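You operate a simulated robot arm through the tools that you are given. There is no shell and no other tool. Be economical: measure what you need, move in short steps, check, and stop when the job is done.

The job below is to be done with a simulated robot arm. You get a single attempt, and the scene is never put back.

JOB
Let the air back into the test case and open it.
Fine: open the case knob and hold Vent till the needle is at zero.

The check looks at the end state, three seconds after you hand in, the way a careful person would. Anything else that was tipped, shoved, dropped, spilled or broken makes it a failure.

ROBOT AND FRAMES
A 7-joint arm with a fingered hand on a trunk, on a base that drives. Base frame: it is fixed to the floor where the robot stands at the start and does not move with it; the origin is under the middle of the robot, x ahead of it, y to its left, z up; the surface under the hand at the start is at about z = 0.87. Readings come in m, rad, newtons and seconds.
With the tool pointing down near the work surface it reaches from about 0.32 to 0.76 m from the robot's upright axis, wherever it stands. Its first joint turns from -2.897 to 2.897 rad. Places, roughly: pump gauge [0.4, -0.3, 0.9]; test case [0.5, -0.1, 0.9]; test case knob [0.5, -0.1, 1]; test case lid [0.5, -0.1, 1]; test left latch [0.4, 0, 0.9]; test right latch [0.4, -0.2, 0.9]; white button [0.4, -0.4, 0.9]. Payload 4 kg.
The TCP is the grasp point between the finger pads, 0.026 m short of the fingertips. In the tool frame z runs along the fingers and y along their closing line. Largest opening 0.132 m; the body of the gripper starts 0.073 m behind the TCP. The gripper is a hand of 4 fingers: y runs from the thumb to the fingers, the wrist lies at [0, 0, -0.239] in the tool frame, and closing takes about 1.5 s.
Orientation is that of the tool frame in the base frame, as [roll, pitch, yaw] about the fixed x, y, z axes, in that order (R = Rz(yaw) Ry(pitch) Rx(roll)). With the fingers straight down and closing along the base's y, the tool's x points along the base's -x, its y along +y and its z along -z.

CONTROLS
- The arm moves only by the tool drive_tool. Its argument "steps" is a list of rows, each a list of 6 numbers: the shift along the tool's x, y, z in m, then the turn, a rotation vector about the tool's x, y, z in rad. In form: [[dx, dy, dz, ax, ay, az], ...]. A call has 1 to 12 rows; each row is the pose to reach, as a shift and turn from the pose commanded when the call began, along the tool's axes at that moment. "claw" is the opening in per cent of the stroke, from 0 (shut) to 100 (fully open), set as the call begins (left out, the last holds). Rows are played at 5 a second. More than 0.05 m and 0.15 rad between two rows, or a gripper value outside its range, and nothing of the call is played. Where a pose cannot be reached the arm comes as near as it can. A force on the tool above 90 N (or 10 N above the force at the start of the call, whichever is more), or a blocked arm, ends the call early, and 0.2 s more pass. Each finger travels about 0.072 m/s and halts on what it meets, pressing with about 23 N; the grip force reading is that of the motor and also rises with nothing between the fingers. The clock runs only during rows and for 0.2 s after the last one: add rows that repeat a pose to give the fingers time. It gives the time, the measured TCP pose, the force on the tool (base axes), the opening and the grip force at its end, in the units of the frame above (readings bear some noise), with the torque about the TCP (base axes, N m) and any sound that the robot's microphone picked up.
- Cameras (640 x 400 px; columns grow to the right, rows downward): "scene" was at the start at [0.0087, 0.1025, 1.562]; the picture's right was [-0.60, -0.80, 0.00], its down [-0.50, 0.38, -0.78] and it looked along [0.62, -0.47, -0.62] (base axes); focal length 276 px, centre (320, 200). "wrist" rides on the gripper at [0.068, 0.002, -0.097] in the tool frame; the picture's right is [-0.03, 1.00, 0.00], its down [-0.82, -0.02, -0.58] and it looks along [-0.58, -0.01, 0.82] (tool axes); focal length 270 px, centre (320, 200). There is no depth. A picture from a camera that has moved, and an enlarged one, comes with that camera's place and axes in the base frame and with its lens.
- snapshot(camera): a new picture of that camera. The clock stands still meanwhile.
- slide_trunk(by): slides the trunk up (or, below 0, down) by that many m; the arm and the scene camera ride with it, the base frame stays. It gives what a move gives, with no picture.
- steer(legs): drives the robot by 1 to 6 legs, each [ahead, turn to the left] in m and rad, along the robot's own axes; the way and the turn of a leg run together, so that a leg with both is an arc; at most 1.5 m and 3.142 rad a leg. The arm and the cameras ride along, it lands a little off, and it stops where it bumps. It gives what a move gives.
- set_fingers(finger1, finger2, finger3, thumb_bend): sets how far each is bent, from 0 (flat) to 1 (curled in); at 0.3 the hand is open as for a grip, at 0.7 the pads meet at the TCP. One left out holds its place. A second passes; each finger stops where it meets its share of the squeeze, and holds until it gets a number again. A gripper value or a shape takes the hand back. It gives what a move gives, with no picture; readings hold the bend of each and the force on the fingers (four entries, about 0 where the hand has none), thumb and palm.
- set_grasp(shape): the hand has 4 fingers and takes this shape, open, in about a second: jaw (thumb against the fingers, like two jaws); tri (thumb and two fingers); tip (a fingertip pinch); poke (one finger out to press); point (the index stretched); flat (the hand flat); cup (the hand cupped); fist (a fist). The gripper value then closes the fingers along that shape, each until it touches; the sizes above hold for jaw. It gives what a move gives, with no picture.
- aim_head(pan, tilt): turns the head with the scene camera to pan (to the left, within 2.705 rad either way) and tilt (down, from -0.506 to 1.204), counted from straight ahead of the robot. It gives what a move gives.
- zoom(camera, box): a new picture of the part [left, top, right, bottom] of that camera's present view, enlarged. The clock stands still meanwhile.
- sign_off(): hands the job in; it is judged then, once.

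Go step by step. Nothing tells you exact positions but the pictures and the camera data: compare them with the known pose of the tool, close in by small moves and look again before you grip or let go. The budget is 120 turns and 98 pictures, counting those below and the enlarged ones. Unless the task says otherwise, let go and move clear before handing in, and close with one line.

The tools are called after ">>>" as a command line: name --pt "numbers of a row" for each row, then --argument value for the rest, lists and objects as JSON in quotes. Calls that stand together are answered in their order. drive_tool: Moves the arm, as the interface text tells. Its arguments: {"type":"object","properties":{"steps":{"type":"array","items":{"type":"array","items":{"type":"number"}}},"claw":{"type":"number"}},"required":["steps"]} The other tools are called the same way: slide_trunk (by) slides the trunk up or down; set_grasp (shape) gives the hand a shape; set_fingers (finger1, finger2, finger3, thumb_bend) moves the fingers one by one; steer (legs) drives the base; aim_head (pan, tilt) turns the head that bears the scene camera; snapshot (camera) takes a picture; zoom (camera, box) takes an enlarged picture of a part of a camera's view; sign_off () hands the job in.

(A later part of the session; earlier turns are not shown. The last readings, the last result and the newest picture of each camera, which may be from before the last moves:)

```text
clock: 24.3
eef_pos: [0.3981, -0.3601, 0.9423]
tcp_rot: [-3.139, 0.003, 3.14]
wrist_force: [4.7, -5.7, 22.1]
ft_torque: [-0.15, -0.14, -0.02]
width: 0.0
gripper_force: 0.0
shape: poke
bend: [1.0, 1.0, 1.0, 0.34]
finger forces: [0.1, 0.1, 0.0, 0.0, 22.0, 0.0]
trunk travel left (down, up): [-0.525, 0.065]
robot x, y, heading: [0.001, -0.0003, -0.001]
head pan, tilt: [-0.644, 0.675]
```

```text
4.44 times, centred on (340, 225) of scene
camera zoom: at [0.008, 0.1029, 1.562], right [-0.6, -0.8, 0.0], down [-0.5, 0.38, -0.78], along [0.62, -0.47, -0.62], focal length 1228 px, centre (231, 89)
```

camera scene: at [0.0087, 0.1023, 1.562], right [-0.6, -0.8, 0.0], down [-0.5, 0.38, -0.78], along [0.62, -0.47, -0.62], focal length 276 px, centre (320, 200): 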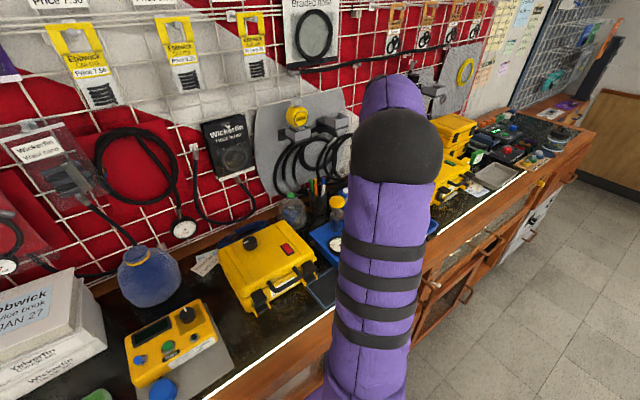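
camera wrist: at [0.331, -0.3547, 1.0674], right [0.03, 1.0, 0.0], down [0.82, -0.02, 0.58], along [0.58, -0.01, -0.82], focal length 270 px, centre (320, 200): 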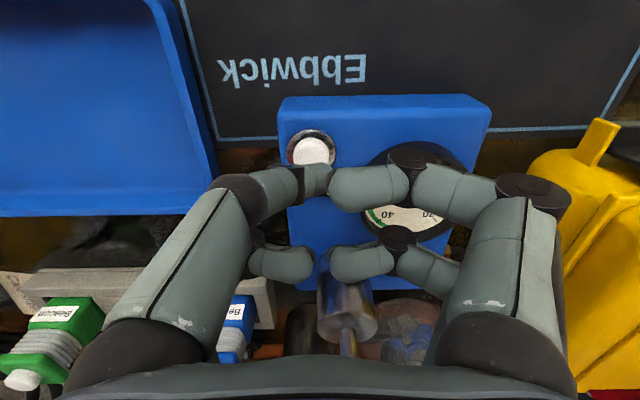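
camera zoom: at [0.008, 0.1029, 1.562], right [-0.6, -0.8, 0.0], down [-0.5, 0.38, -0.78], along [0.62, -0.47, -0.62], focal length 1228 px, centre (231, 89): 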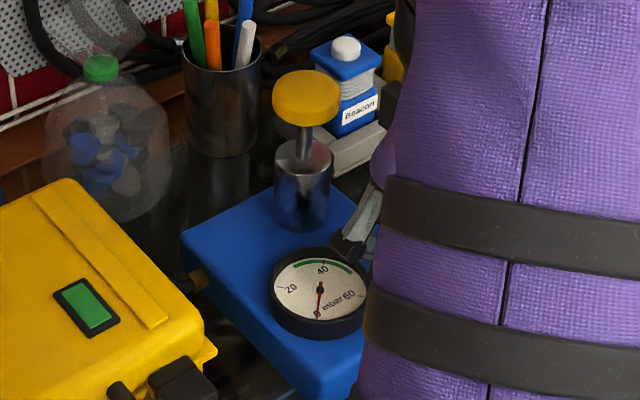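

The needle is at zero and the case's window is green. I hold a little longer, then lift off the button.

>>> drive_tool --pt "0 0 0 0 0 0" --pt "0 0 0 0 0 0" --pt "0 0 0 0 0 0" --pt "0 0 0 0 0 0" --pt "0 0 0 0 0 0" --pt "0 0 -0.02 0 0 0" --pt "0 0 -0.05 0 0 0" --pt "0 0 -0.09 0 0 0" --pt "0 0 -0.13 0 0 0" --pt "0 0 -0.17 0 0 0" --pt "0 0 -0.21 0 0 0"

>>> zoom --camera "scene" --box '[210, 200, 370, 320]'

>>> snapshot --camera "wrist"

```text
clock: 26.7
eef_pos: [0.3983, -0.36, 1.1496]
tcp_rot: [-3.141, 0.0, 3.14]
wrist_force: [-0.3, 0.0, 0.1]
ft_torque: [0.02, 0.01, 0.02]
width: 0.0
gripper_force: 0.1
shape: poke
bend: [1.0, 1.0, 1.0, 0.34]
finger forces: [0.0, 0.0, 0.0, 0.0, 0.0, 0.0]
trunk travel left (down, up): [-0.525, 0.065]
robot x, y, heading: [0.0029, -0.0015, 0.002]
head pan, tilt: [-0.644, 0.675]
```

```text
3.33 times, centred on (290, 260) of scene
camera zoom: at [0.0087, 0.1025, 1.5619], right [-0.6, -0.8, 0.0], down [-0.5, 0.38, -0.78], along [0.62, -0.47, -0.62], focal length 921 px, centre (420, 0)
```

zoom: 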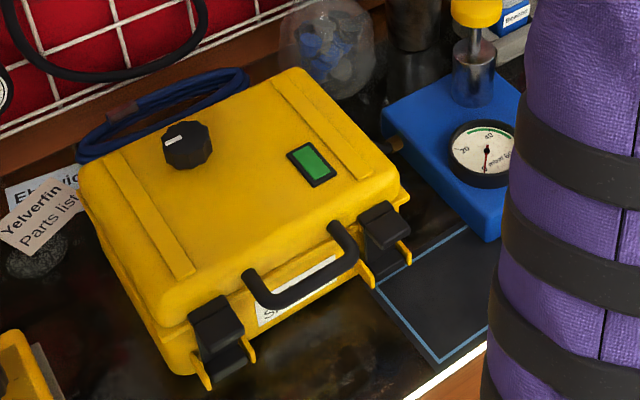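

```text
56 pictures are left
camera wrist: at [0.3301, -0.3565, 1.2472], right [0.03, 1.0, 0.0], down [0.82, -0.02, 0.58], along [0.58, -0.01, -0.82], focal length 270 px, centre (320, 200)
```

wrist: 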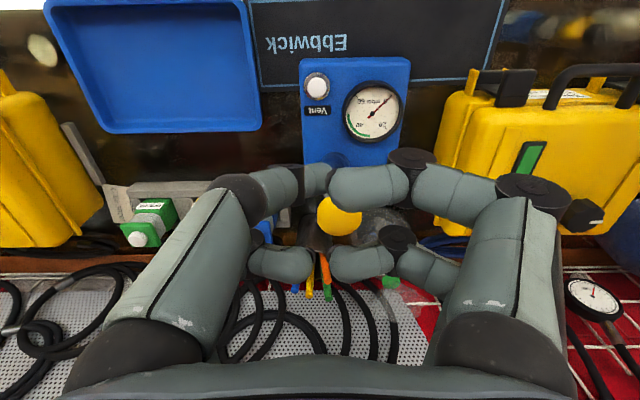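

Pressure stays at zero. Now the latches: close zooms on both, and on the opened reference.

>>> zoom --camera "scene" --box '[250, 275, 306, 320]'

>>> zoom --camera "scene" --box '[300, 255, 340, 290]'

>>> zoom --camera "scene" --box '[425, 180, 455, 210]'

```text
8.89 times, centred on (278, 298) of scene
camera zoom: at [0.0087, 0.1025, 1.5619], right [-0.6, -0.8, 0.0], down [-0.5, 0.38, -0.78], along [0.62, -0.47, -0.62], focal length 2457 px, centre (693, -667)
```

zoom: 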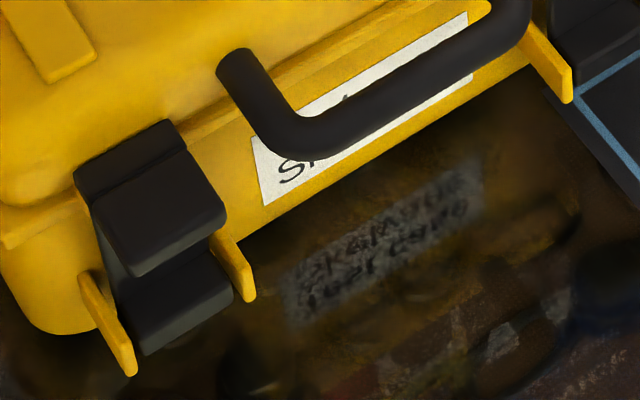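

```text
11.43 times, centred on (320, 272) of scene
camera zoom: at [0.0087, 0.1025, 1.5619], right [-0.6, -0.8, 0.0], down [-0.5, 0.38, -0.78], along [0.62, -0.47, -0.62], focal length 3158 px, centre (320, -629)
```

zoom: 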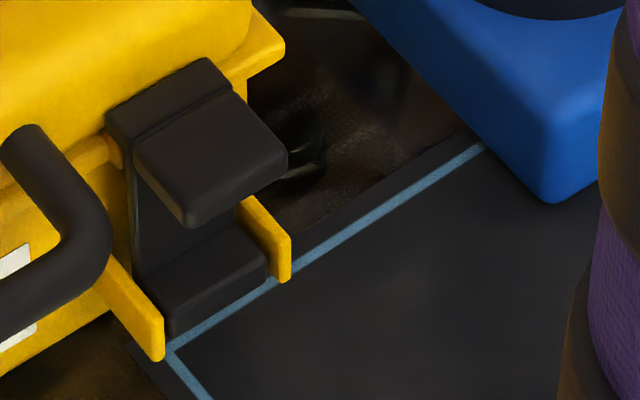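

```text
13.33 times, centred on (440, 195) of scene
camera zoom: at [0.0087, 0.1025, 1.5619], right [-0.6, -0.8, 0.0], down [-0.5, 0.38, -0.78], along [0.62, -0.47, -0.62], focal length 3685 px, centre (-1280, 267)
```

zoom: 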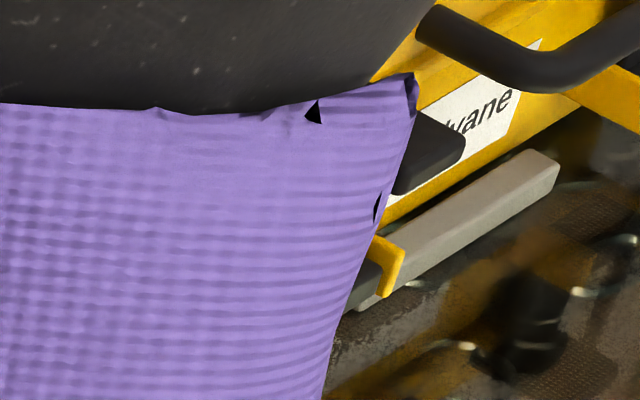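

The latches are C-shaped: an upper tab at about (0.386–0.42, -0.006, 0.95) and a foot between yellow lugs, probably the pivot. I'll take a close front view of the left one.

>>> set_grasp --shape "jaw"

>>> drive_tool --pt "0.007 0.039 0.0 0 0 0" --pt "0.014 0.078 0.0 0 0 0" --pt "0.021 0.118 0.0 0 0 0" --pt "0.028 0.157 0.0 0 0 0" --pt "0.035 0.196 0.02 0 0 0" --pt "0.042 0.235 0.04 0 0 0" --pt "0.05 0.274 0.06 0 0 0" --pt "0.058 0.314 0.08 0 0 0" --pt "0.065 0.353 0.09 0 0 0"

>>> snapshot --camera "wrist"

```text
clock: 27.6
eef_pos: [0.3972, -0.358, 1.1488]
tcp_rot: [-3.14, 0.001, 3.141]
wrist_force: [0.3, -0.8, 0.6]
ft_torque: [0.0, 0.01, 0.01]
width: 0.1319
gripper_force: 0.1
shape: jaw
bend: [0.3, 0.3, 0.3, 0.3]
finger forces: [0.0, 0.0, 0.0, 0.0, 0.0, 0.0]
trunk travel left (down, up): [-0.525, 0.065]
robot x, y, heading: [0.0011, 0.0045, -0.0]
head pan, tilt: [-0.644, 0.675]
```

```text
clock: 29.6
eef_pos: [0.3345, -0.0091, 1.0594]
tcp_rot: [3.141, 0.0, 3.141]
wrist_force: [-0.1, -0.6, -0.1]
ft_torque: [0.0, 0.04, 0.06]
width: 0.1319
gripper_force: 0.1
shape: jaw
bend: [0.3, 0.3, 0.3, 0.3]
finger forces: [0.1, 0.1, 0.0, 0.0, 0.1, 0.0]
trunk travel left (down, up): [-0.525, 0.065]
robot x, y, heading: [0.0003, -0.0012, -0.003]
head pan, tilt: [-0.644, 0.675]
```

```text
52 pictures are left
camera wrist: at [0.2668, -0.0074, 1.1561], right [0.03, 1.0, 0.0], down [0.82, -0.02, 0.58], along [0.58, -0.02, -0.82], focal length 270 px, centre (320, 200)
```

wrist: 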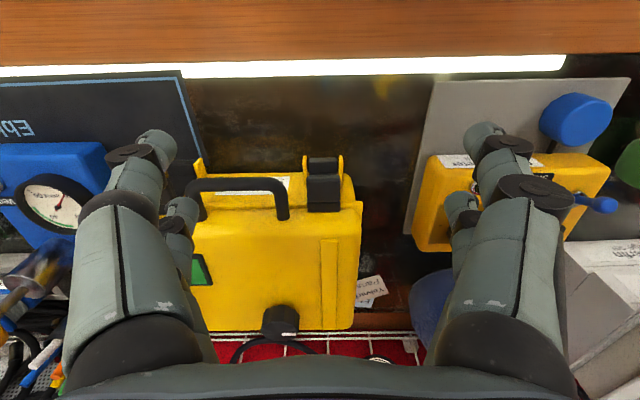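

>>> zoom --camera "wrist" --box '[280, 130, 380, 230]'

>>> snapshot --camera "scene"

```text
4.00 times, centred on (330, 180) of wrist
camera zoom: at [0.2668, -0.0074, 1.1561], right [0.03, 1.0, 0.0], down [0.82, -0.02, 0.58], along [0.58, -0.02, -0.82], focal length 1081 px, centre (280, 280)
```

zoom: 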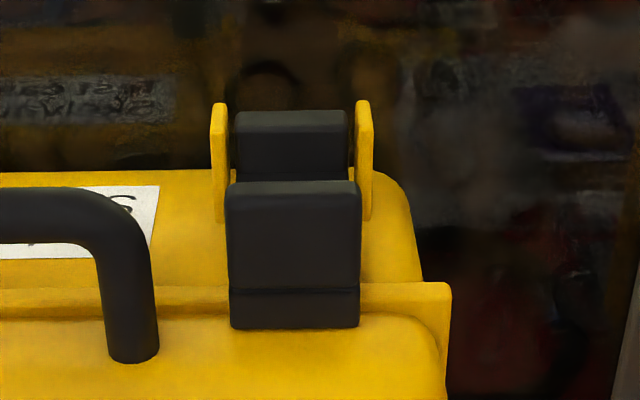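

```text
50 pictures are left
camera scene: at [0.0087, 0.1026, 1.562], right [-0.6, -0.8, 0.0], down [-0.5, 0.38, -0.78], along [0.62, -0.47, -0.62], focal length 276 px, centre (320, 200)
```

scene: 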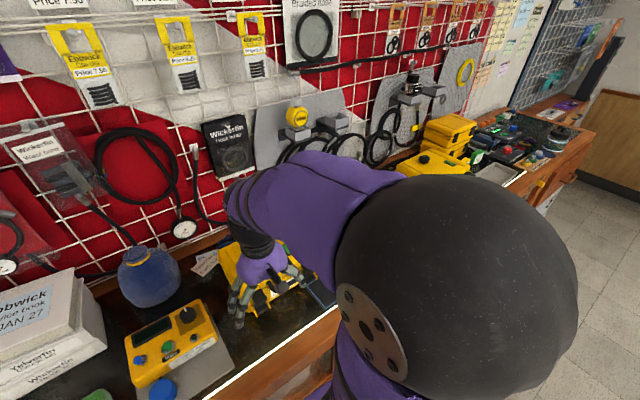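

The latch hooks over the lid rim at the top and seems to pivot at the foot between the lugs. A side view from the left will settle the geometry.

>>> drive_tool --pt "-0.005 0.012 0 0 0 0.14" --pt "-0.01 0.024 0 0 0 0.28" --pt "-0.015 0.036 0 0 0 0.42" --pt "-0.02 0.048 0 0 0 0.56" --pt "-0.025 0.06 0 0 0 0.7" --pt "-0.03 0.072 0 0 0 0.84" --pt "-0.035 0.085 0 0 0 0.98" --pt "-0.04 0.1 0.01 0 0 1.12" --pt "-0.045 0.11 0.02 0 0 1.26" --pt "-0.05 0.12 0.02 0 0 1.4" --pt "-0.05 0.13 0.02 0 0 1.54"

>>> snapshot --camera "wrist"

```text
clock: 32.0
eef_pos: [0.3827, 0.1233, 1.0414]
tcp_rot: [3.141, 0.001, 1.599]
wrist_force: [-0.7, 0.1, -0.2]
ft_torque: [-0.03, 0.02, 0.02]
width: 0.1318
gripper_force: 0.0
shape: jaw
bend: [0.3, 0.3, 0.3, 0.3]
finger forces: [0.0, 0.1, 0.0, 0.0, 0.1, 0.0]
trunk travel left (down, up): [-0.525, 0.065]
robot x, y, heading: [0.0017, 0.0018, -0.004]
head pan, tilt: [-0.644, 0.675]
```

```text
49 pictures are left
camera wrist: at [0.3834, 0.192, 1.1387], right [1.0, 0.0, 0.0], down [0.0, -0.82, 0.58], along [0.0, -0.58, -0.82], focal length 270 px, centre (320, 200)
```

wrist: 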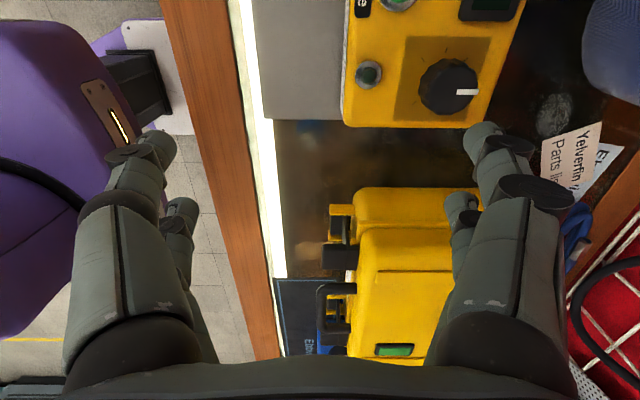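

I tilt the hand to look more horizontally at the latch's side.

>>> drive_tool --pt "0 0 0 0 -0.12 0" --pt "0 0 0 0 -0.24 0" --pt "0 0 0 0 -0.36 0" --pt "0 0 0 0 -0.48 0" --pt "0 0 0 0 -0.6 0"

>>> zoom --camera "wrist" --box '[200, 60, 440, 300]'

```text
clock: 33.2
eef_pos: [0.3836, 0.1251, 1.0416]
tcp_rot: [-3.141, 0.603, 1.602]
wrist_force: [-0.4, -0.5, 0.2]
ft_torque: [0.0, 0.0, 0.0]
width: 0.1316
gripper_force: 0.1
shape: jaw
bend: [0.3, 0.3, 0.3, 0.3]
finger forces: [0.0, 0.0, 0.0, 0.0, 0.1, 0.0]
trunk travel left (down, up): [-0.525, 0.065]
robot x, y, heading: [0.0022, 0.0008, -0.003]
head pan, tilt: [-0.644, 0.675]
```

```text
1.67 times, centred on (320, 180) of wrist
camera zoom: at [0.3823, 0.2346, 1.0825], right [1.0, 0.01, 0.01], down [-0.01, -0.35, 0.94], along [0.01, -0.94, -0.35], focal length 450 px, centre (320, 233)
```

zoom: 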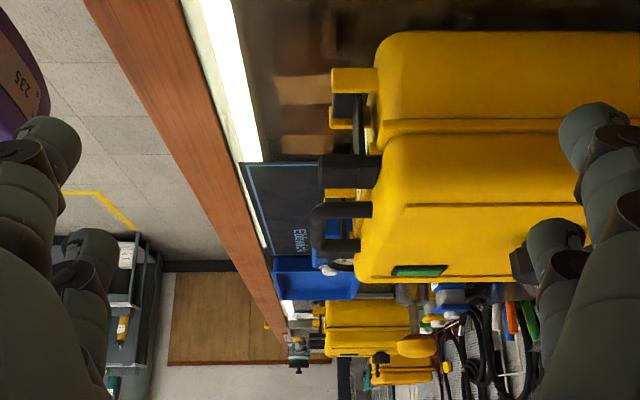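

>>> zoom --camera "wrist" --box '[300, 70, 380, 190]'

```text
3.33 times, centred on (340, 130) of wrist
camera zoom: at [0.3823, 0.2346, 1.0825], right [1.0, 0.01, 0.01], down [-0.01, -0.35, 0.94], along [0.01, -0.94, -0.35], focal length 901 px, centre (253, 433)
```

zoom: 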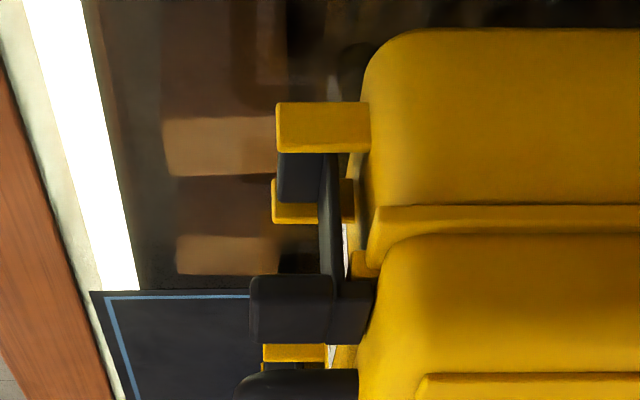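

The side view shows the tab at x 0.381–0.406, z 0.949–0.970, and the foot in the lugs near x 0.397, z 0.90, so the tab should swing outward and down. I'll try the "point" shape as a slender pusher and look at it.

>>> drive_tool --pt "0 0 0 0 0.12 0" --pt "0 0 0 0 0.24 0" --pt "0 0 0 0 0.36 0" --pt "0 0 0 0 0.48 0" --pt "0 0 0 0 0.6 0" --pt "0.02 0 -0.04 0 0.6 0"

>>> set_grasp --shape "point"

>>> snapshot --camera "wrist"

>>> zoom --camera "scene" --box '[130, 160, 290, 320]'

```text
clock: 34.6
eef_pos: [0.3812, 0.1609, 1.0621]
tcp_rot: [3.14, -0.002, 1.6]
wrist_force: [0.5, -0.2, -0.7]
ft_torque: [0.03, 0.01, 0.01]
width: 0.1321
gripper_force: 0.0
shape: jaw
bend: [0.3, 0.3, 0.3, 0.3]
finger forces: [0.0, 0.0, 0.1, 0.0, 0.0, 0.1]
trunk travel left (down, up): [-0.525, 0.065]
robot x, y, heading: [-0.0005, -0.0012, 0.0]
head pan, tilt: [-0.644, 0.675]
```

```text
clock: 35.5
eef_pos: [0.3822, 0.1604, 1.0625]
tcp_rot: [-3.141, -0.002, 1.603]
wrist_force: [0.7, 0.9, 0.6]
ft_torque: [0.01, -0.02, 0.03]
width: 0.0002
gripper_force: 0.2
shape: point
bend: [0.0, 1.0, 1.0, 0.42]
finger forces: [0.0, 0.0, 0.0, 0.1, 0.0, 0.1]
trunk travel left (down, up): [-0.525, 0.065]
robot x, y, heading: [-0.0004, 0.0032, -0.0]
head pan, tilt: [-0.644, 0.675]
```

```text
46 pictures are left
camera wrist: at [0.3827, 0.2291, 1.1582], right [1.0, 0.01, 0.0], down [0.0, -0.82, 0.58], along [0.0, -0.58, -0.82], focal length 270 px, centre (320, 200)
```

wrist: 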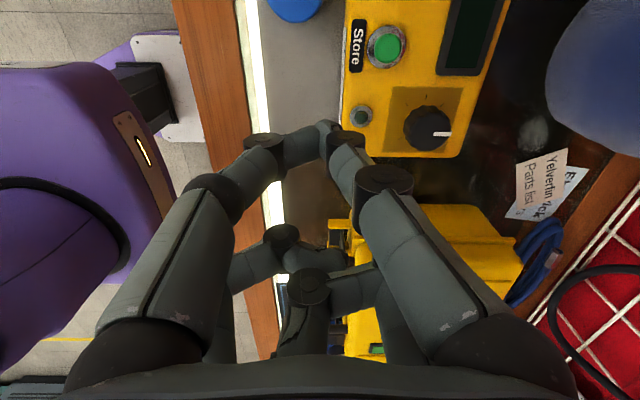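

```text
2.50 times, centred on (210, 240) of scene
camera zoom: at [0.0087, 0.1026, 1.562], right [-0.6, -0.8, 0.0], down [-0.5, 0.38, -0.78], along [0.62, -0.47, -0.62], focal length 691 px, centre (595, 100)
```

zoom: 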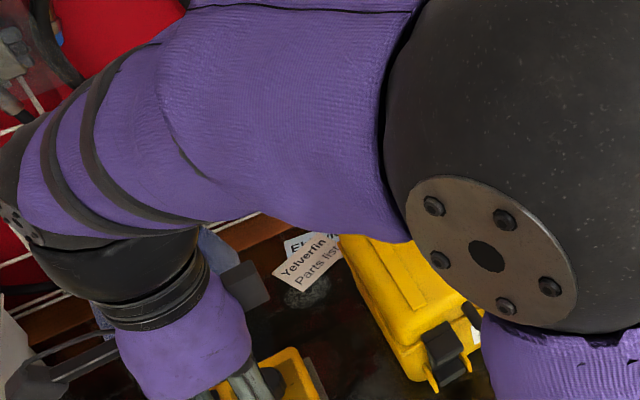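

That shape is bulky here. I'll instead use the closed jaw as a compact pusher, with its knuckles aligned along x so it stays clear of the handle.

>>> set_grasp --shape "jaw"

>>> drive_tool --pt "-0.03 0.002 0 0 0 0" --pt "-0.06 0.004 0 0 0 0" --pt "-0.09 0.006 0 0 0 0" --pt "-0.12 0.008 0 0 0 0" --pt "-0.145 0.01 0 0 0 0" --pt "-0.155 0.01 0 0 0 0" --pt "-0.16 0.01 0.01 0 0 0" --pt "-0.16 0.01 0.02 0 0 0" --pt "-0.16 0.01 0.02 0 0 0" --claw 0

>>> snapshot --camera "wrist"

>>> snapshot --camera "scene"

```text
clock: 36.4
eef_pos: [0.3814, 0.1609, 1.0613]
tcp_rot: [-3.14, 0.001, 1.602]
wrist_force: [-0.6, -0.4, 0.1]
ft_torque: [-0.01, 0.04, -0.03]
width: 0.1318
gripper_force: 0.0
shape: jaw
bend: [0.3, 0.3, 0.3, 0.3]
finger forces: [0.0, 0.0, 0.0, 0.0, 0.0, 0.0]
trunk travel left (down, up): [-0.525, 0.065]
robot x, y, heading: [-0.0017, -0.0004, 0.001]
head pan, tilt: [-0.644, 0.675]
```

```text
clock: 38.4
eef_pos: [0.3973, 0.0015, 1.0419]
tcp_rot: [3.141, 0.0, 1.604]
wrist_force: [-0.3, -0.4, 0.3]
ft_torque: [-0.03, 0.01, -0.05]
width: 0.0
gripper_force: 23.2
shape: jaw
bend: [0.62, 0.63, 0.63, 0.7]
finger forces: [0.0, 0.0, 0.0, 0.0, 0.0, 0.0]
trunk travel left (down, up): [-0.525, 0.065]
robot x, y, heading: [0.0043, -0.0009, -0.003]
head pan, tilt: [-0.644, 0.675]
```

```text
44 pictures are left
camera wrist: at [0.3974, 0.07, 1.1393], right [1.0, 0.01, 0.0], down [0.0, -0.82, 0.58], along [0.0, -0.58, -0.82], focal length 270 px, centre (320, 200)
```

wrist: 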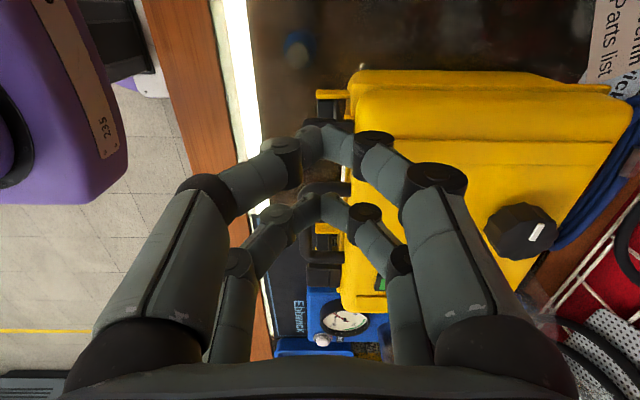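

```text
43 pictures are left
camera scene: at [0.0087, 0.1025, 1.562], right [-0.6, -0.8, 0.0], down [-0.5, 0.38, -0.78], along [0.62, -0.47, -0.62], focal length 276 px, centre (320, 200)
```

scene: 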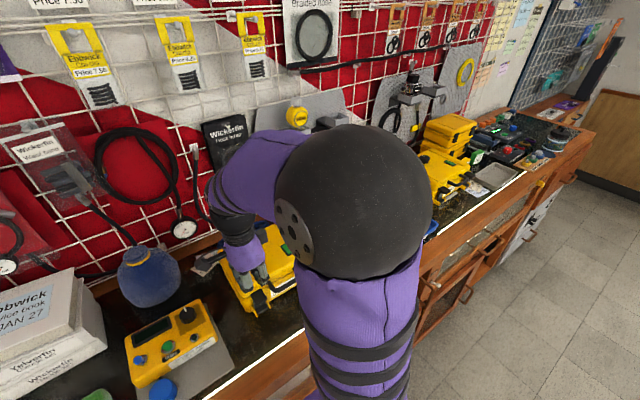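

The lower finger pair can press on the tab while the other pair hangs beside it. I shift slightly and descend to contact.

>>> drive_tool --pt "0.006 -0.009 0.015 0 0 0" --pt "0.006 -0.009 0.03 0 0 0" --pt "0.006 -0.009 0.038 0 0 0" --pt "0.006 -0.009 0.043 0 0 0" --pt "0.006 -0.009 0.047 0 0 0"

>>> zoom --camera "wrist" --box '[220, 70, 420, 270]'

>>> zoom --camera "scene" --box '[230, 250, 310, 320]'

```text
clock: 39.6
eef_pos: [0.3875, 0.0085, 0.9948]
tcp_rot: [-3.14, 0.0, 1.604]
wrist_force: [-0.5, 0.9, 0.1]
ft_torque: [-0.01, 0.0, -0.01]
width: 0.0
gripper_force: 23.0
shape: jaw
bend: [0.62, 0.63, 0.63, 0.7]
finger forces: [0.1, 0.0, 0.1, 0.0, 0.0, 0.0]
trunk travel left (down, up): [-0.525, 0.065]
robot x, y, heading: [-0.0011, -0.0004, 0.0]
head pan, tilt: [-0.644, 0.675]
```

```text
2.00 times, centred on (320, 170) of wrist
camera zoom: at [0.3878, 0.0766, 1.092], right [1.0, 0.01, 0.0], down [0.0, -0.82, 0.58], along [0.0, -0.58, -0.82], focal length 541 px, centre (320, 260)
```

zoom: 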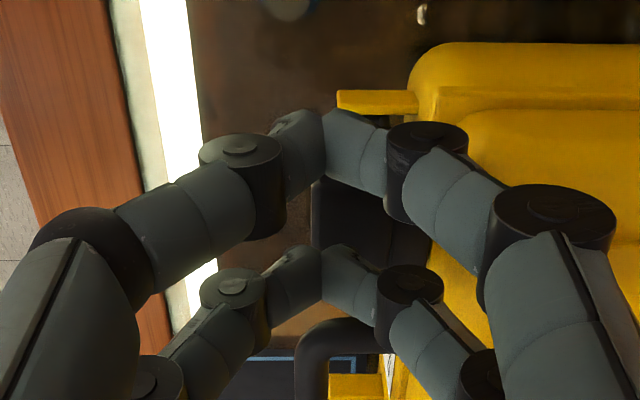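

```text
5.71 times, centred on (270, 285) of scene
camera zoom: at [0.0087, 0.1025, 1.562], right [-0.6, -0.8, 0.0], down [-0.5, 0.38, -0.78], along [0.62, -0.47, -0.62], focal length 1579 px, centre (606, -286)
```

zoom: 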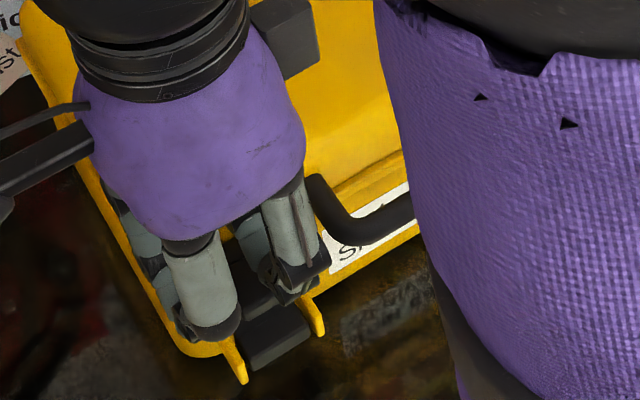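

The lower pair sits right above the tab. Now I press down and drag outward in small steps, watching the force.

>>> drive_tool --pt "0 0 0.005 0 0 0" --pt "0 -0.003 0.009 0 0 0" --pt "0 -0.007 0.012 0 0 0" --pt "0 -0.012 0.014 0 0 0" --pt "0 -0.017 0.017 0 0 0"

>>> zoom --camera "wrist" --box '[220, 70, 420, 270]'

>>> zoom --camera "scene" --box '[230, 250, 310, 320]'

```text
clock: 40.8
eef_pos: [0.3694, 0.0073, 0.9791]
tcp_rot: [3.141, 0.0, 1.601]
wrist_force: [-3.8, 2.5, 8.3]
ft_torque: [-0.09, 0.1, -0.08]
width: 0.0001
gripper_force: 23.1
shape: jaw
bend: [0.62, 0.66, 0.62, 0.7]
finger forces: [0.0, 0.0, 0.0, 0.0, 0.1, 0.0]
trunk travel left (down, up): [-0.525, 0.065]
robot x, y, heading: [-0.0017, -0.0026, 0.003]
head pan, tilt: [-0.644, 0.675]
```

```text
2.00 times, centred on (320, 170) of wrist
camera zoom: at [0.3695, 0.0758, 1.0756], right [1.0, 0.01, 0.0], down [0.0, -0.82, 0.58], along [0.0, -0.58, -0.82], focal length 541 px, centre (320, 260)
```

zoom: 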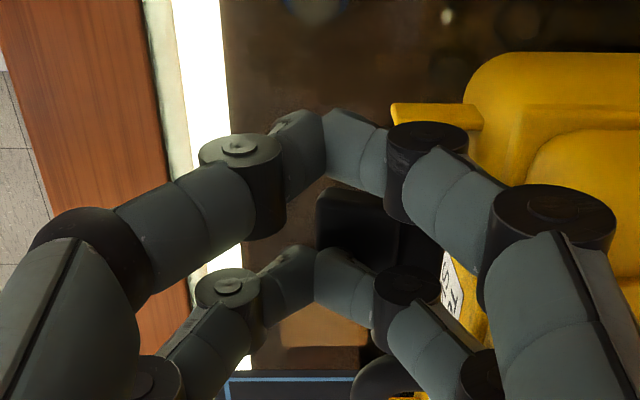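

```text
5.71 times, centred on (270, 285) of scene
camera zoom: at [0.0077, 0.1028, 1.562], right [-0.6, -0.8, 0.0], down [-0.5, 0.38, -0.78], along [0.62, -0.47, -0.62], focal length 1579 px, centre (606, -286)
```

zoom: 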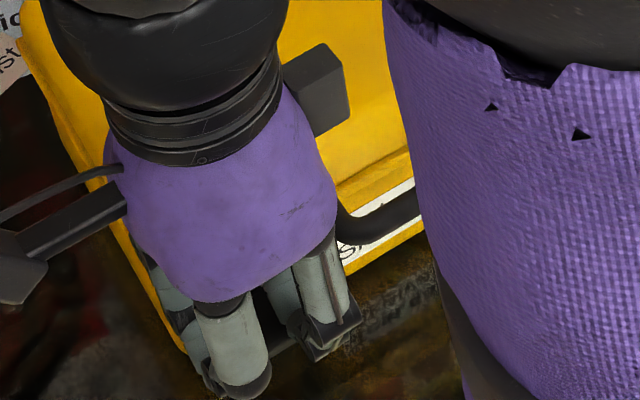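

The tab followed the hand outward: the latch is rotating about the foot. I continue along the arc, out and down.

>>> drive_tool --pt "0 -0.009 0.005 0 0 0" --pt "0 -0.016 0.012 0 0 0" --pt "0 -0.021 0.021 0 0 0" --pt "0 -0.025 0.031 0 0 0" --pt "0 -0.028 0.04 0 0 0" --pt "0 -0.029 0.046 0 0 0"

>>> zoom --camera "wrist" --box '[220, 70, 420, 270]'

```text
clock: 42.2
eef_pos: [0.3352, 0.0063, 0.9347]
tcp_rot: [-3.14, 0.0, 1.602]
wrist_force: [-37.9, -0.8, 54.4]
ft_torque: [-0.95, -1.84, -0.7]
width: 0.0
gripper_force: 21.9
shape: jaw
bend: [0.62, 0.57, 0.58, 0.7]
finger forces: [0.0, 62.1, 0.1, 0.0, 0.0, 0.0]
trunk travel left (down, up): [-0.525, 0.065]
robot x, y, heading: [0.0008, 0.002, -0.0]
head pan, tilt: [-0.644, 0.675]
```

```text
2.00 times, centred on (320, 170) of wrist
camera zoom: at [0.3347, 0.075, 1.0316], right [1.0, 0.0, 0.0], down [0.0, -0.82, 0.58], along [0.0, -0.58, -0.82], focal length 541 px, centre (320, 260)
```

zoom: 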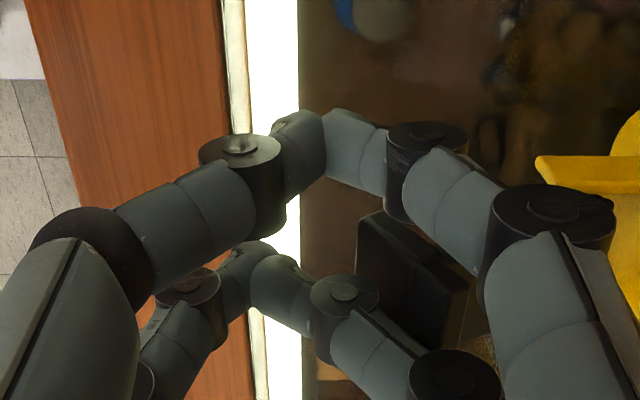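

Force climbed to about 60 N, so the latch has likely reached its end of travel. I back off upward and outward and look.

>>> drive_tool --pt "0 -0.003 -0.012 0 0 0" --pt "0 -0.008 -0.03 0 0 0" --pt "0.01 -0.01 -0.06 0 0 0" --pt "0.03 -0.01 -0.1 0 0 0" --pt "0.06 -0.01 -0.14 0 0 0"

>>> snapshot --camera "wrist"

>>> zoom --camera "scene" --box '[210, 220, 330, 330]'

```text
clock: 43.4
eef_pos: [0.3283, 0.0653, 1.0722]
tcp_rot: [-3.141, 0.001, 1.603]
wrist_force: [-0.6, 0.2, 0.2]
ft_torque: [-0.02, 0.0, 0.0]
width: 0.0
gripper_force: 22.6
shape: jaw
bend: [0.62, 0.67, 0.58, 0.7]
finger forces: [0.1, 0.0, 0.0, 0.0, 0.0, 0.0]
trunk travel left (down, up): [-0.525, 0.065]
robot x, y, heading: [0.0049, -0.0026, 0.001]
head pan, tilt: [-0.644, 0.675]
```

```text
37 pictures are left
camera wrist: at [0.3287, 0.1322, 1.1686], right [1.0, 0.01, 0.0], down [0.0, -0.82, 0.58], along [0.0, -0.58, -0.82], focal length 270 px, centre (320, 200)
```

wrist: 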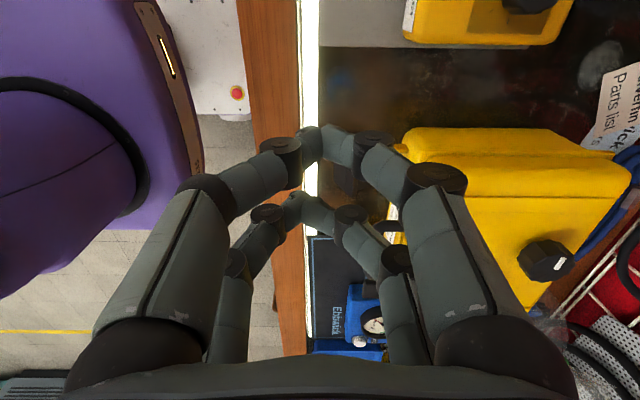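

```text
3.64 times, centred on (270, 275) of scene
camera zoom: at [0.0085, 0.1025, 1.5619], right [-0.6, -0.8, 0.0], down [-0.5, 0.38, -0.78], along [0.62, -0.47, -0.62], focal length 1005 px, centre (502, -73)
```

zoom: 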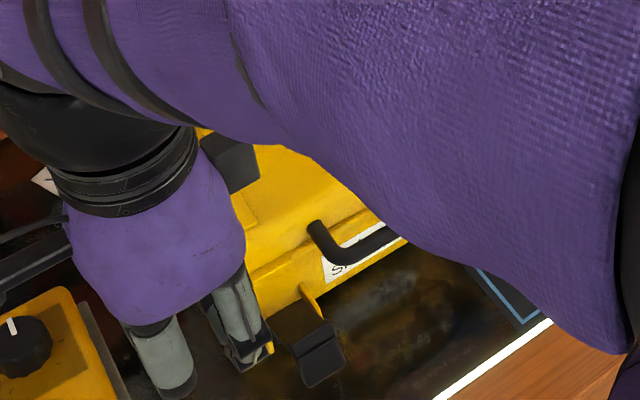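

The left latch is open. The right tab is centred near y = -0.155; I'll place the upper finger pair over it, with the other pair outside the case.

>>> drive_tool --pt "-0.034 0.007 0 0 0 0" --pt "-0.069 0.015 0 0 0 0" --pt "-0.103 0.022 0 0 0 0" --pt "-0.138 0.029 0 0 0 0" --pt "-0.172 0.037 0 0 0 0" --pt "-0.207 0.044 0 0 0 0" --pt "-0.241 0.0515 0 0 0 0" --pt "-0.241 0.0515 0.03 0 0 0" --pt "-0.241 0.0515 0.06 0 0 0"

>>> snapshot --camera "wrist"

>>> zoom --camera "scene" --box '[210, 220, 350, 330]'

```text
clock: 45.4
eef_pos: [0.3879, -0.1724, 1.0111]
tcp_rot: [3.14, 0.0, 1.602]
wrist_force: [-0.4, -0.8, 0.2]
ft_torque: [-0.01, 0.01, -0.05]
width: 0.0
gripper_force: 23.0
shape: jaw
bend: [0.62, 0.67, 0.58, 0.7]
finger forces: [0.0, 0.0, 0.0, 0.0, 0.1, 0.0]
trunk travel left (down, up): [-0.525, 0.065]
robot x, y, heading: [0.0042, -0.0017, -0.0]
head pan, tilt: [-0.644, 0.675]
```

```text
35 pictures are left
camera wrist: at [0.3897, -0.1036, 1.1077], right [1.0, 0.01, 0.0], down [0.0, -0.82, 0.58], along [0.0, -0.58, -0.82], focal length 270 px, centre (320, 200)
```

wrist: 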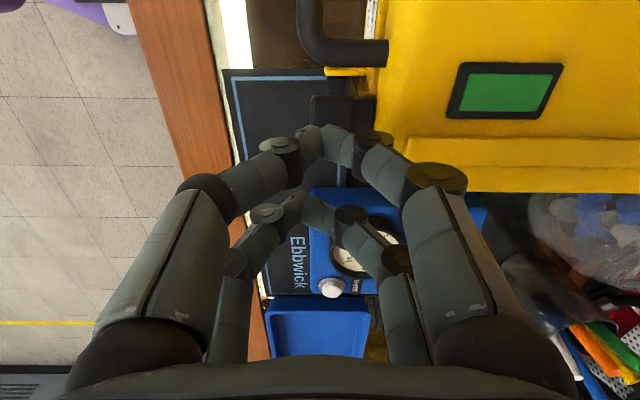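

```text
3.64 times, centred on (280, 275) of scene
camera zoom: at [0.0088, 0.1026, 1.562], right [-0.6, -0.8, 0.0], down [-0.5, 0.38, -0.78], along [0.62, -0.47, -0.62], focal length 1005 px, centre (466, -73)
```

zoom: 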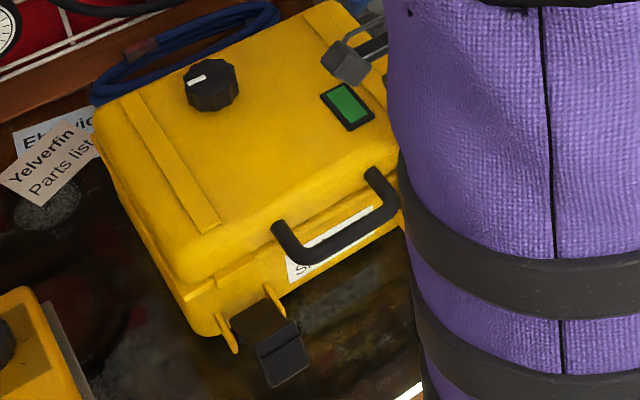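

Alignment mirrors the left side. I descend and repeat the press-and-drag.

>>> drive_tool --pt "0 0 0.012 0 0 0" --pt "0 0 0.019 0 0 0" --pt "0 -0.003 0.024 0 0 0" --pt "0 -0.007 0.028 0 0 0" --pt "0 -0.012 0.03 0 0 0" --pt "0 -0.017 0.033 0 0 0"

>>> snapshot --camera "wrist"

```text
clock: 46.8
eef_pos: [0.3698, -0.1731, 0.9803]
tcp_rot: [-3.141, 0.0, 1.602]
wrist_force: [-3.9, 2.2, 7.4]
ft_torque: [0.15, 0.06, 0.08]
width: 0.0001
gripper_force: 22.6
shape: jaw
bend: [0.64, 0.67, 0.58, 0.7]
finger forces: [0.1, 0.0, 0.1, 0.0, 0.1, 0.0]
trunk travel left (down, up): [-0.525, 0.065]
robot x, y, heading: [0.0011, 0.0013, 0.002]
head pan, tilt: [-0.644, 0.675]
```

```text
33 pictures are left
camera wrist: at [0.3711, -0.1047, 1.0778], right [1.0, 0.01, 0.0], down [0.0, -0.82, 0.58], along [0.0, -0.58, -0.82], focal length 270 px, centre (320, 200)
```

wrist: 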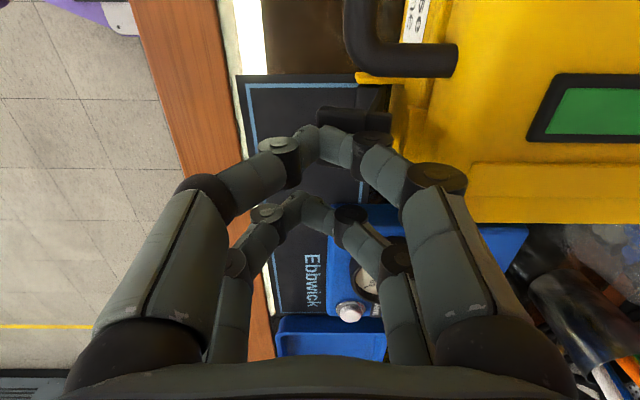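

Same response as on the left: the tab is following. I continue the arc, stopping a little shorter.

>>> drive_tool --pt "0 -0.01 0.005 0 0 0" --pt "0 -0.018 0.012 0 0 0" --pt "0 -0.024 0.02 0 0 0" --pt "0 -0.028 0.029 0 0 0" --pt "0 -0.031 0.037 0 0 0"

>>> snapshot --camera "wrist"

```text
clock: 48.0
eef_pos: [0.335, -0.1737, 0.9457]
tcp_rot: [-3.141, -0.002, 1.6]
wrist_force: [-32.5, -2.6, 37.9]
ft_torque: [0.6, -1.0, 0.49]
width: 0.0001
gripper_force: 22.3
shape: jaw
bend: [0.6, 0.67, 0.58, 0.7]
finger forces: [47.4, 0.0, 0.1, 0.0, 0.0, 0.0]
trunk travel left (down, up): [-0.525, 0.065]
robot x, y, heading: [0.0008, 0.0, 0.002]
head pan, tilt: [-0.644, 0.675]
```

```text
32 pictures are left
camera wrist: at [0.3361, -0.106, 1.042], right [1.0, 0.01, 0.0], down [0.0, -0.82, 0.58], along [0.0, -0.58, -0.82], focal length 270 px, centre (320, 200)
```

wrist: 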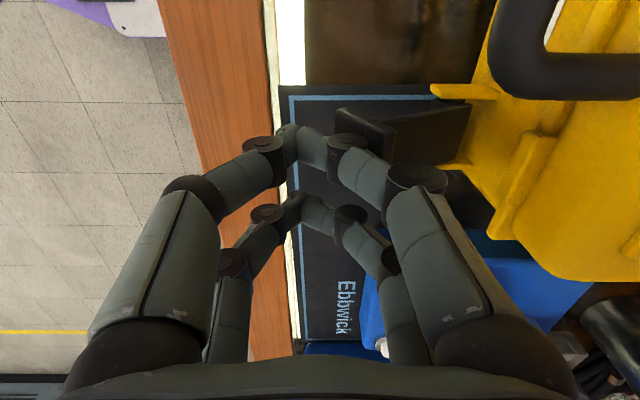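

It has reached its stop too. I back off and check both latches.

>>> drive_tool --pt "0 -0.003 -0.012 0 0 0" --pt "0 -0.008 -0.03 0 0 0" --pt "0 -0.01 -0.06 0 0 0" --pt "-0.01 -0.01 -0.1 0 0 0" --pt "-0.03 -0.01 -0.14 0 0 0" --pt "-0.07 -0.01 -0.16 0 0 0" --pt "-0.11 -0.01 -0.17 0 0 0"

>>> snapshot --camera "scene"

>>> zoom --camera "scene" --box '[210, 200, 370, 320]'

```text
clock: 49.6
eef_pos: [0.3335, -0.2847, 1.1152]
tcp_rot: [-3.14, -0.001, 1.603]
wrist_force: [-0.2, 0.8, 0.2]
ft_torque: [0.0, 0.0, 0.0]
width: 0.0
gripper_force: 22.7
shape: jaw
bend: [0.61, 0.67, 0.58, 0.7]
finger forces: [0.0, 0.0, 0.0, 0.1, 0.0, 0.0]
trunk travel left (down, up): [-0.525, 0.065]
robot x, y, heading: [0.0006, -0.0037, -0.004]
head pan, tilt: [-0.644, 0.675]
```

```text
31 pictures are left
camera scene: at [0.0088, 0.1022, 1.562], right [-0.6, -0.8, 0.0], down [-0.5, 0.38, -0.78], along [0.62, -0.47, -0.63], focal length 276 px, centre (320, 200)
```

scene: 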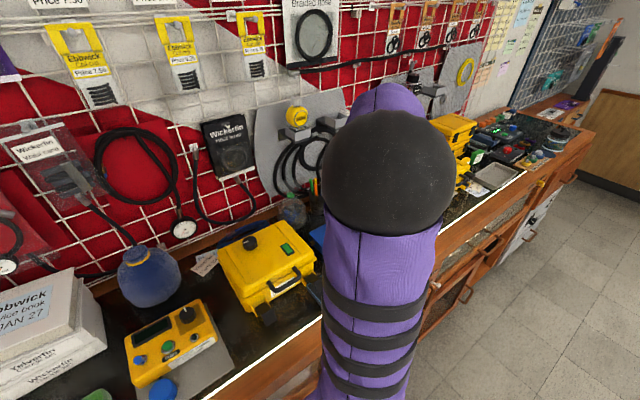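

```text
3.33 times, centred on (290, 260) of scene
camera zoom: at [0.0088, 0.1022, 1.562], right [-0.6, -0.8, 0.0], down [-0.5, 0.38, -0.78], along [0.62, -0.47, -0.63], focal length 921 px, centre (420, 0)
```

zoom: 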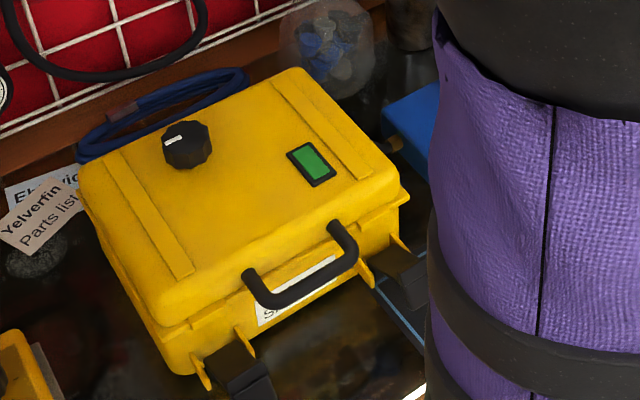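

Both latches are open and the case hasn't moved. Next I lift the lid by its handle: bar near (0.387, y -0.047…-0.117, z 0.963). I bring the hand above it with a tilt and narrow opening.

>>> drive_tool --pt "0.034 0.01 0 -0.1 0 0" --pt "0.067 0.02 0 -0.2 0 0" --pt "0.1 0.03 0 -0.3 0 0" --pt "0.134 0.04 0 -0.4 0 0" --pt "0.167 0.05 0.01 -0.5 0 0" --pt "0.201 0.06 0.02 -0.6 0 0" --pt "0.201 0.06 0.045 -0.6 0 0" --pt "0.201 0.06 0.07 -0.6 0 0" --claw 38

>>> snapshot --camera "wrist"

>>> zoom --camera "scene" --box '[210, 200, 370, 320]'

```text
clock: 51.4
eef_pos: [0.3958, -0.0848, 1.0488]
tcp_rot: [2.544, -0.001, 1.6]
wrist_force: [0.3, -0.5, -0.6]
ft_torque: [0.0, 0.05, 0.0]
width: 0.05
gripper_force: 0.0
shape: jaw
bend: [0.74, 0.74, 0.74, 0.7]
finger forces: [0.1, 0.0, 0.0, 0.0, 0.0, 0.1]
out of reach, approached as far as the arm can: row 8
trunk travel left (down, up): [-0.525, 0.065]
robot x, y, heading: [0.0008, -0.0001, -0.004]
head pan, tilt: [-0.644, 0.675]
```

```text
29 pictures are left
camera wrist: at [0.3413, -0.0174, 1.1295], right [0.83, 0.0, 0.56], down [-0.32, -0.83, 0.47], along [0.47, -0.56, -0.68], focal length 270 px, centre (320, 200)
```

wrist: 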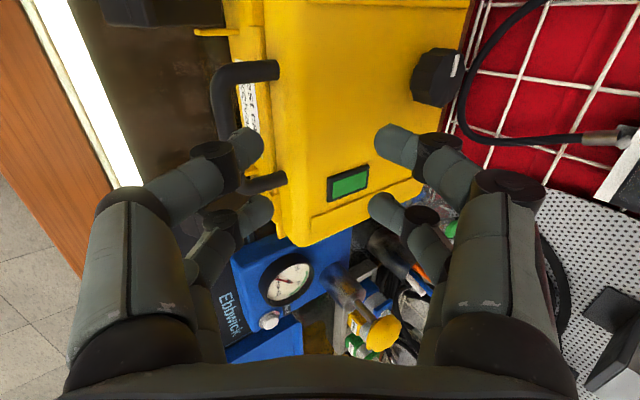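

```text
3.33 times, centred on (290, 260) of scene
camera zoom: at [0.0091, 0.1023, 1.5619], right [-0.6, -0.8, 0.0], down [-0.5, 0.38, -0.78], along [0.62, -0.47, -0.63], focal length 921 px, centre (420, 0)
```

zoom: 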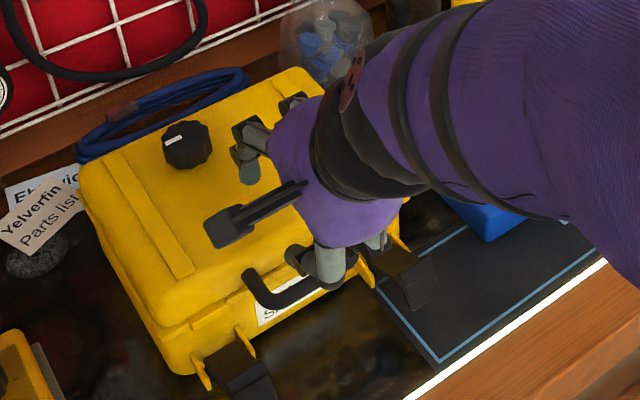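

The tilt is at the arm's near limit, so I'll raise the hand and back the base up 0.15 m for room.

>>> drive_tool --pt "0 0 -0.04 0 0 0" --pt "0 0 -0.08 0 0 0" --pt "0 0 -0.1 0 0 0"

>>> steer --legs '[[-0.15, 0]]'

```text
clock: 52.2
eef_pos: [0.3369, -0.0855, 1.1328]
tcp_rot: [2.542, 0.001, 1.599]
wrist_force: [0.3, -0.2, 0.1]
ft_torque: [0.02, -0.03, -0.03]
width: 0.0498
gripper_force: 0.0
shape: jaw
bend: [0.74, 0.74, 0.74, 0.7]
finger forces: [0.0, 0.0, 0.0, 0.1, 0.1, 0.0]
trunk travel left (down, up): [-0.525, 0.065]
robot x, y, heading: [-0.001, 0.0014, -0.002]
head pan, tilt: [-0.644, 0.675]
```

```text
clock: 53.6
eef_pos: [0.1857, -0.0858, 1.1304]
tcp_rot: [2.543, 0.0, 1.601]
wrist_force: [-0.3, -0.2, 0.1]
ft_torque: [0.02, 0.0, -0.01]
width: 0.0499
gripper_force: 0.1
shape: jaw
bend: [0.74, 0.74, 0.74, 0.7]
finger forces: [0.0, 0.0, 0.0, 0.0, 0.0, 0.0]
trunk travel left (down, up): [-0.525, 0.065]
robot x, y, heading: [-0.1493, 0.0024, -0.0]
head pan, tilt: [-0.644, 0.675]
```

Base is back 0.15 m. I return the hand to a pre-grasp point 6 cm short of the bar along the tilted approach.

>>> drive_tool --pt "0.001 0.0142 0.0383 0 0 0" --pt "0.002 0.0284 0.0767 0 0 0" --pt "0.003 0.0427 0.115 0 0 0" --pt "0.004 0.0569 0.1534 0 0 0" --pt "0.004 0.0711 0.1917 0 0 0"

>>> snapshot --camera "wrist"

>>> snapshot --camera "scene"

```text
clock: 54.8
eef_pos: [0.3543, -0.0793, 1.0128]
tcp_rot: [2.54, 0.001, 1.599]
wrist_force: [0.4, 0.3, 0.5]
ft_torque: [0.0, 0.0, -0.01]
width: 0.0501
gripper_force: 0.0
shape: jaw
bend: [0.74, 0.74, 0.74, 0.7]
finger forces: [0.0, 0.1, 0.0, 0.0, 0.0, 0.1]
trunk travel left (down, up): [-0.525, 0.065]
robot x, y, heading: [-0.1472, -0.0032, -0.004]
head pan, tilt: [-0.644, 0.675]
```

```text
27 pictures are left
camera wrist: at [0.301, -0.0129, 1.0926], right [0.83, 0.0, 0.56], down [-0.32, -0.82, 0.47], along [0.47, -0.57, -0.68], focal length 270 px, centre (320, 200)
```

wrist: 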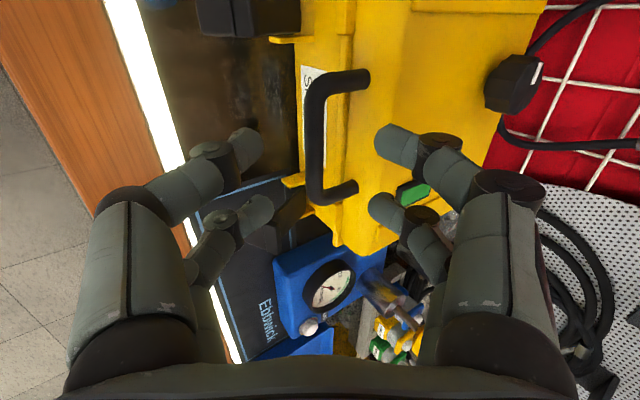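

```text
26 pictures are left
camera scene: at [-0.1407, 0.1024, 1.5619], right [-0.6, -0.8, 0.0], down [-0.5, 0.38, -0.78], along [0.62, -0.47, -0.63], focal length 276 px, centre (320, 200)
```

scene: 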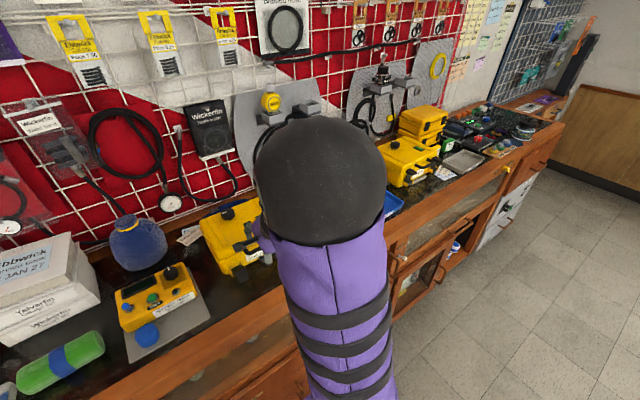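

The bar is straight ahead along the tool axis, 6 cm away. I narrow the opening and advance most of the way, then check.

>>> drive_tool --pt "0.002 0 0.0 0 0 0" --pt "0.004 -0.001 0.01 0 0 0" --pt "0.004 -0.001 0.02 0 0 0" --pt "0.004 -0.001 0.03 0 0 0" --claw 26

>>> zoom --camera "wrist" --box '[200, 80, 440, 280]'

```text
clock: 55.8
eef_pos: [0.3706, -0.0744, 0.9869]
tcp_rot: [2.543, 0.0, 1.6]
wrist_force: [-0.7, 0.5, -0.1]
ft_torque: [-0.03, 0.03, 0.0]
width: 0.0348
gripper_force: 0.2
shape: jaw
bend: [0.73, 0.73, 0.73, 0.7]
finger forces: [0.0, 0.1, 0.0, 0.0, 0.0, 0.1]
trunk travel left (down, up): [-0.525, 0.065]
robot x, y, heading: [-0.1516, -0.001, -0.002]
head pan, tilt: [-0.644, 0.675]
```

```text
2.00 times, centred on (320, 180) of wrist
camera zoom: at [0.3161, -0.0069, 1.0685], right [0.83, 0.0, 0.56], down [-0.32, -0.83, 0.47], along [0.47, -0.56, -0.68], focal length 541 px, centre (320, 240)
```

zoom: 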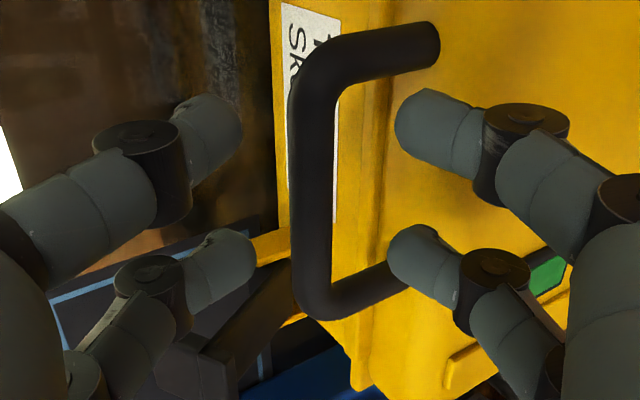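

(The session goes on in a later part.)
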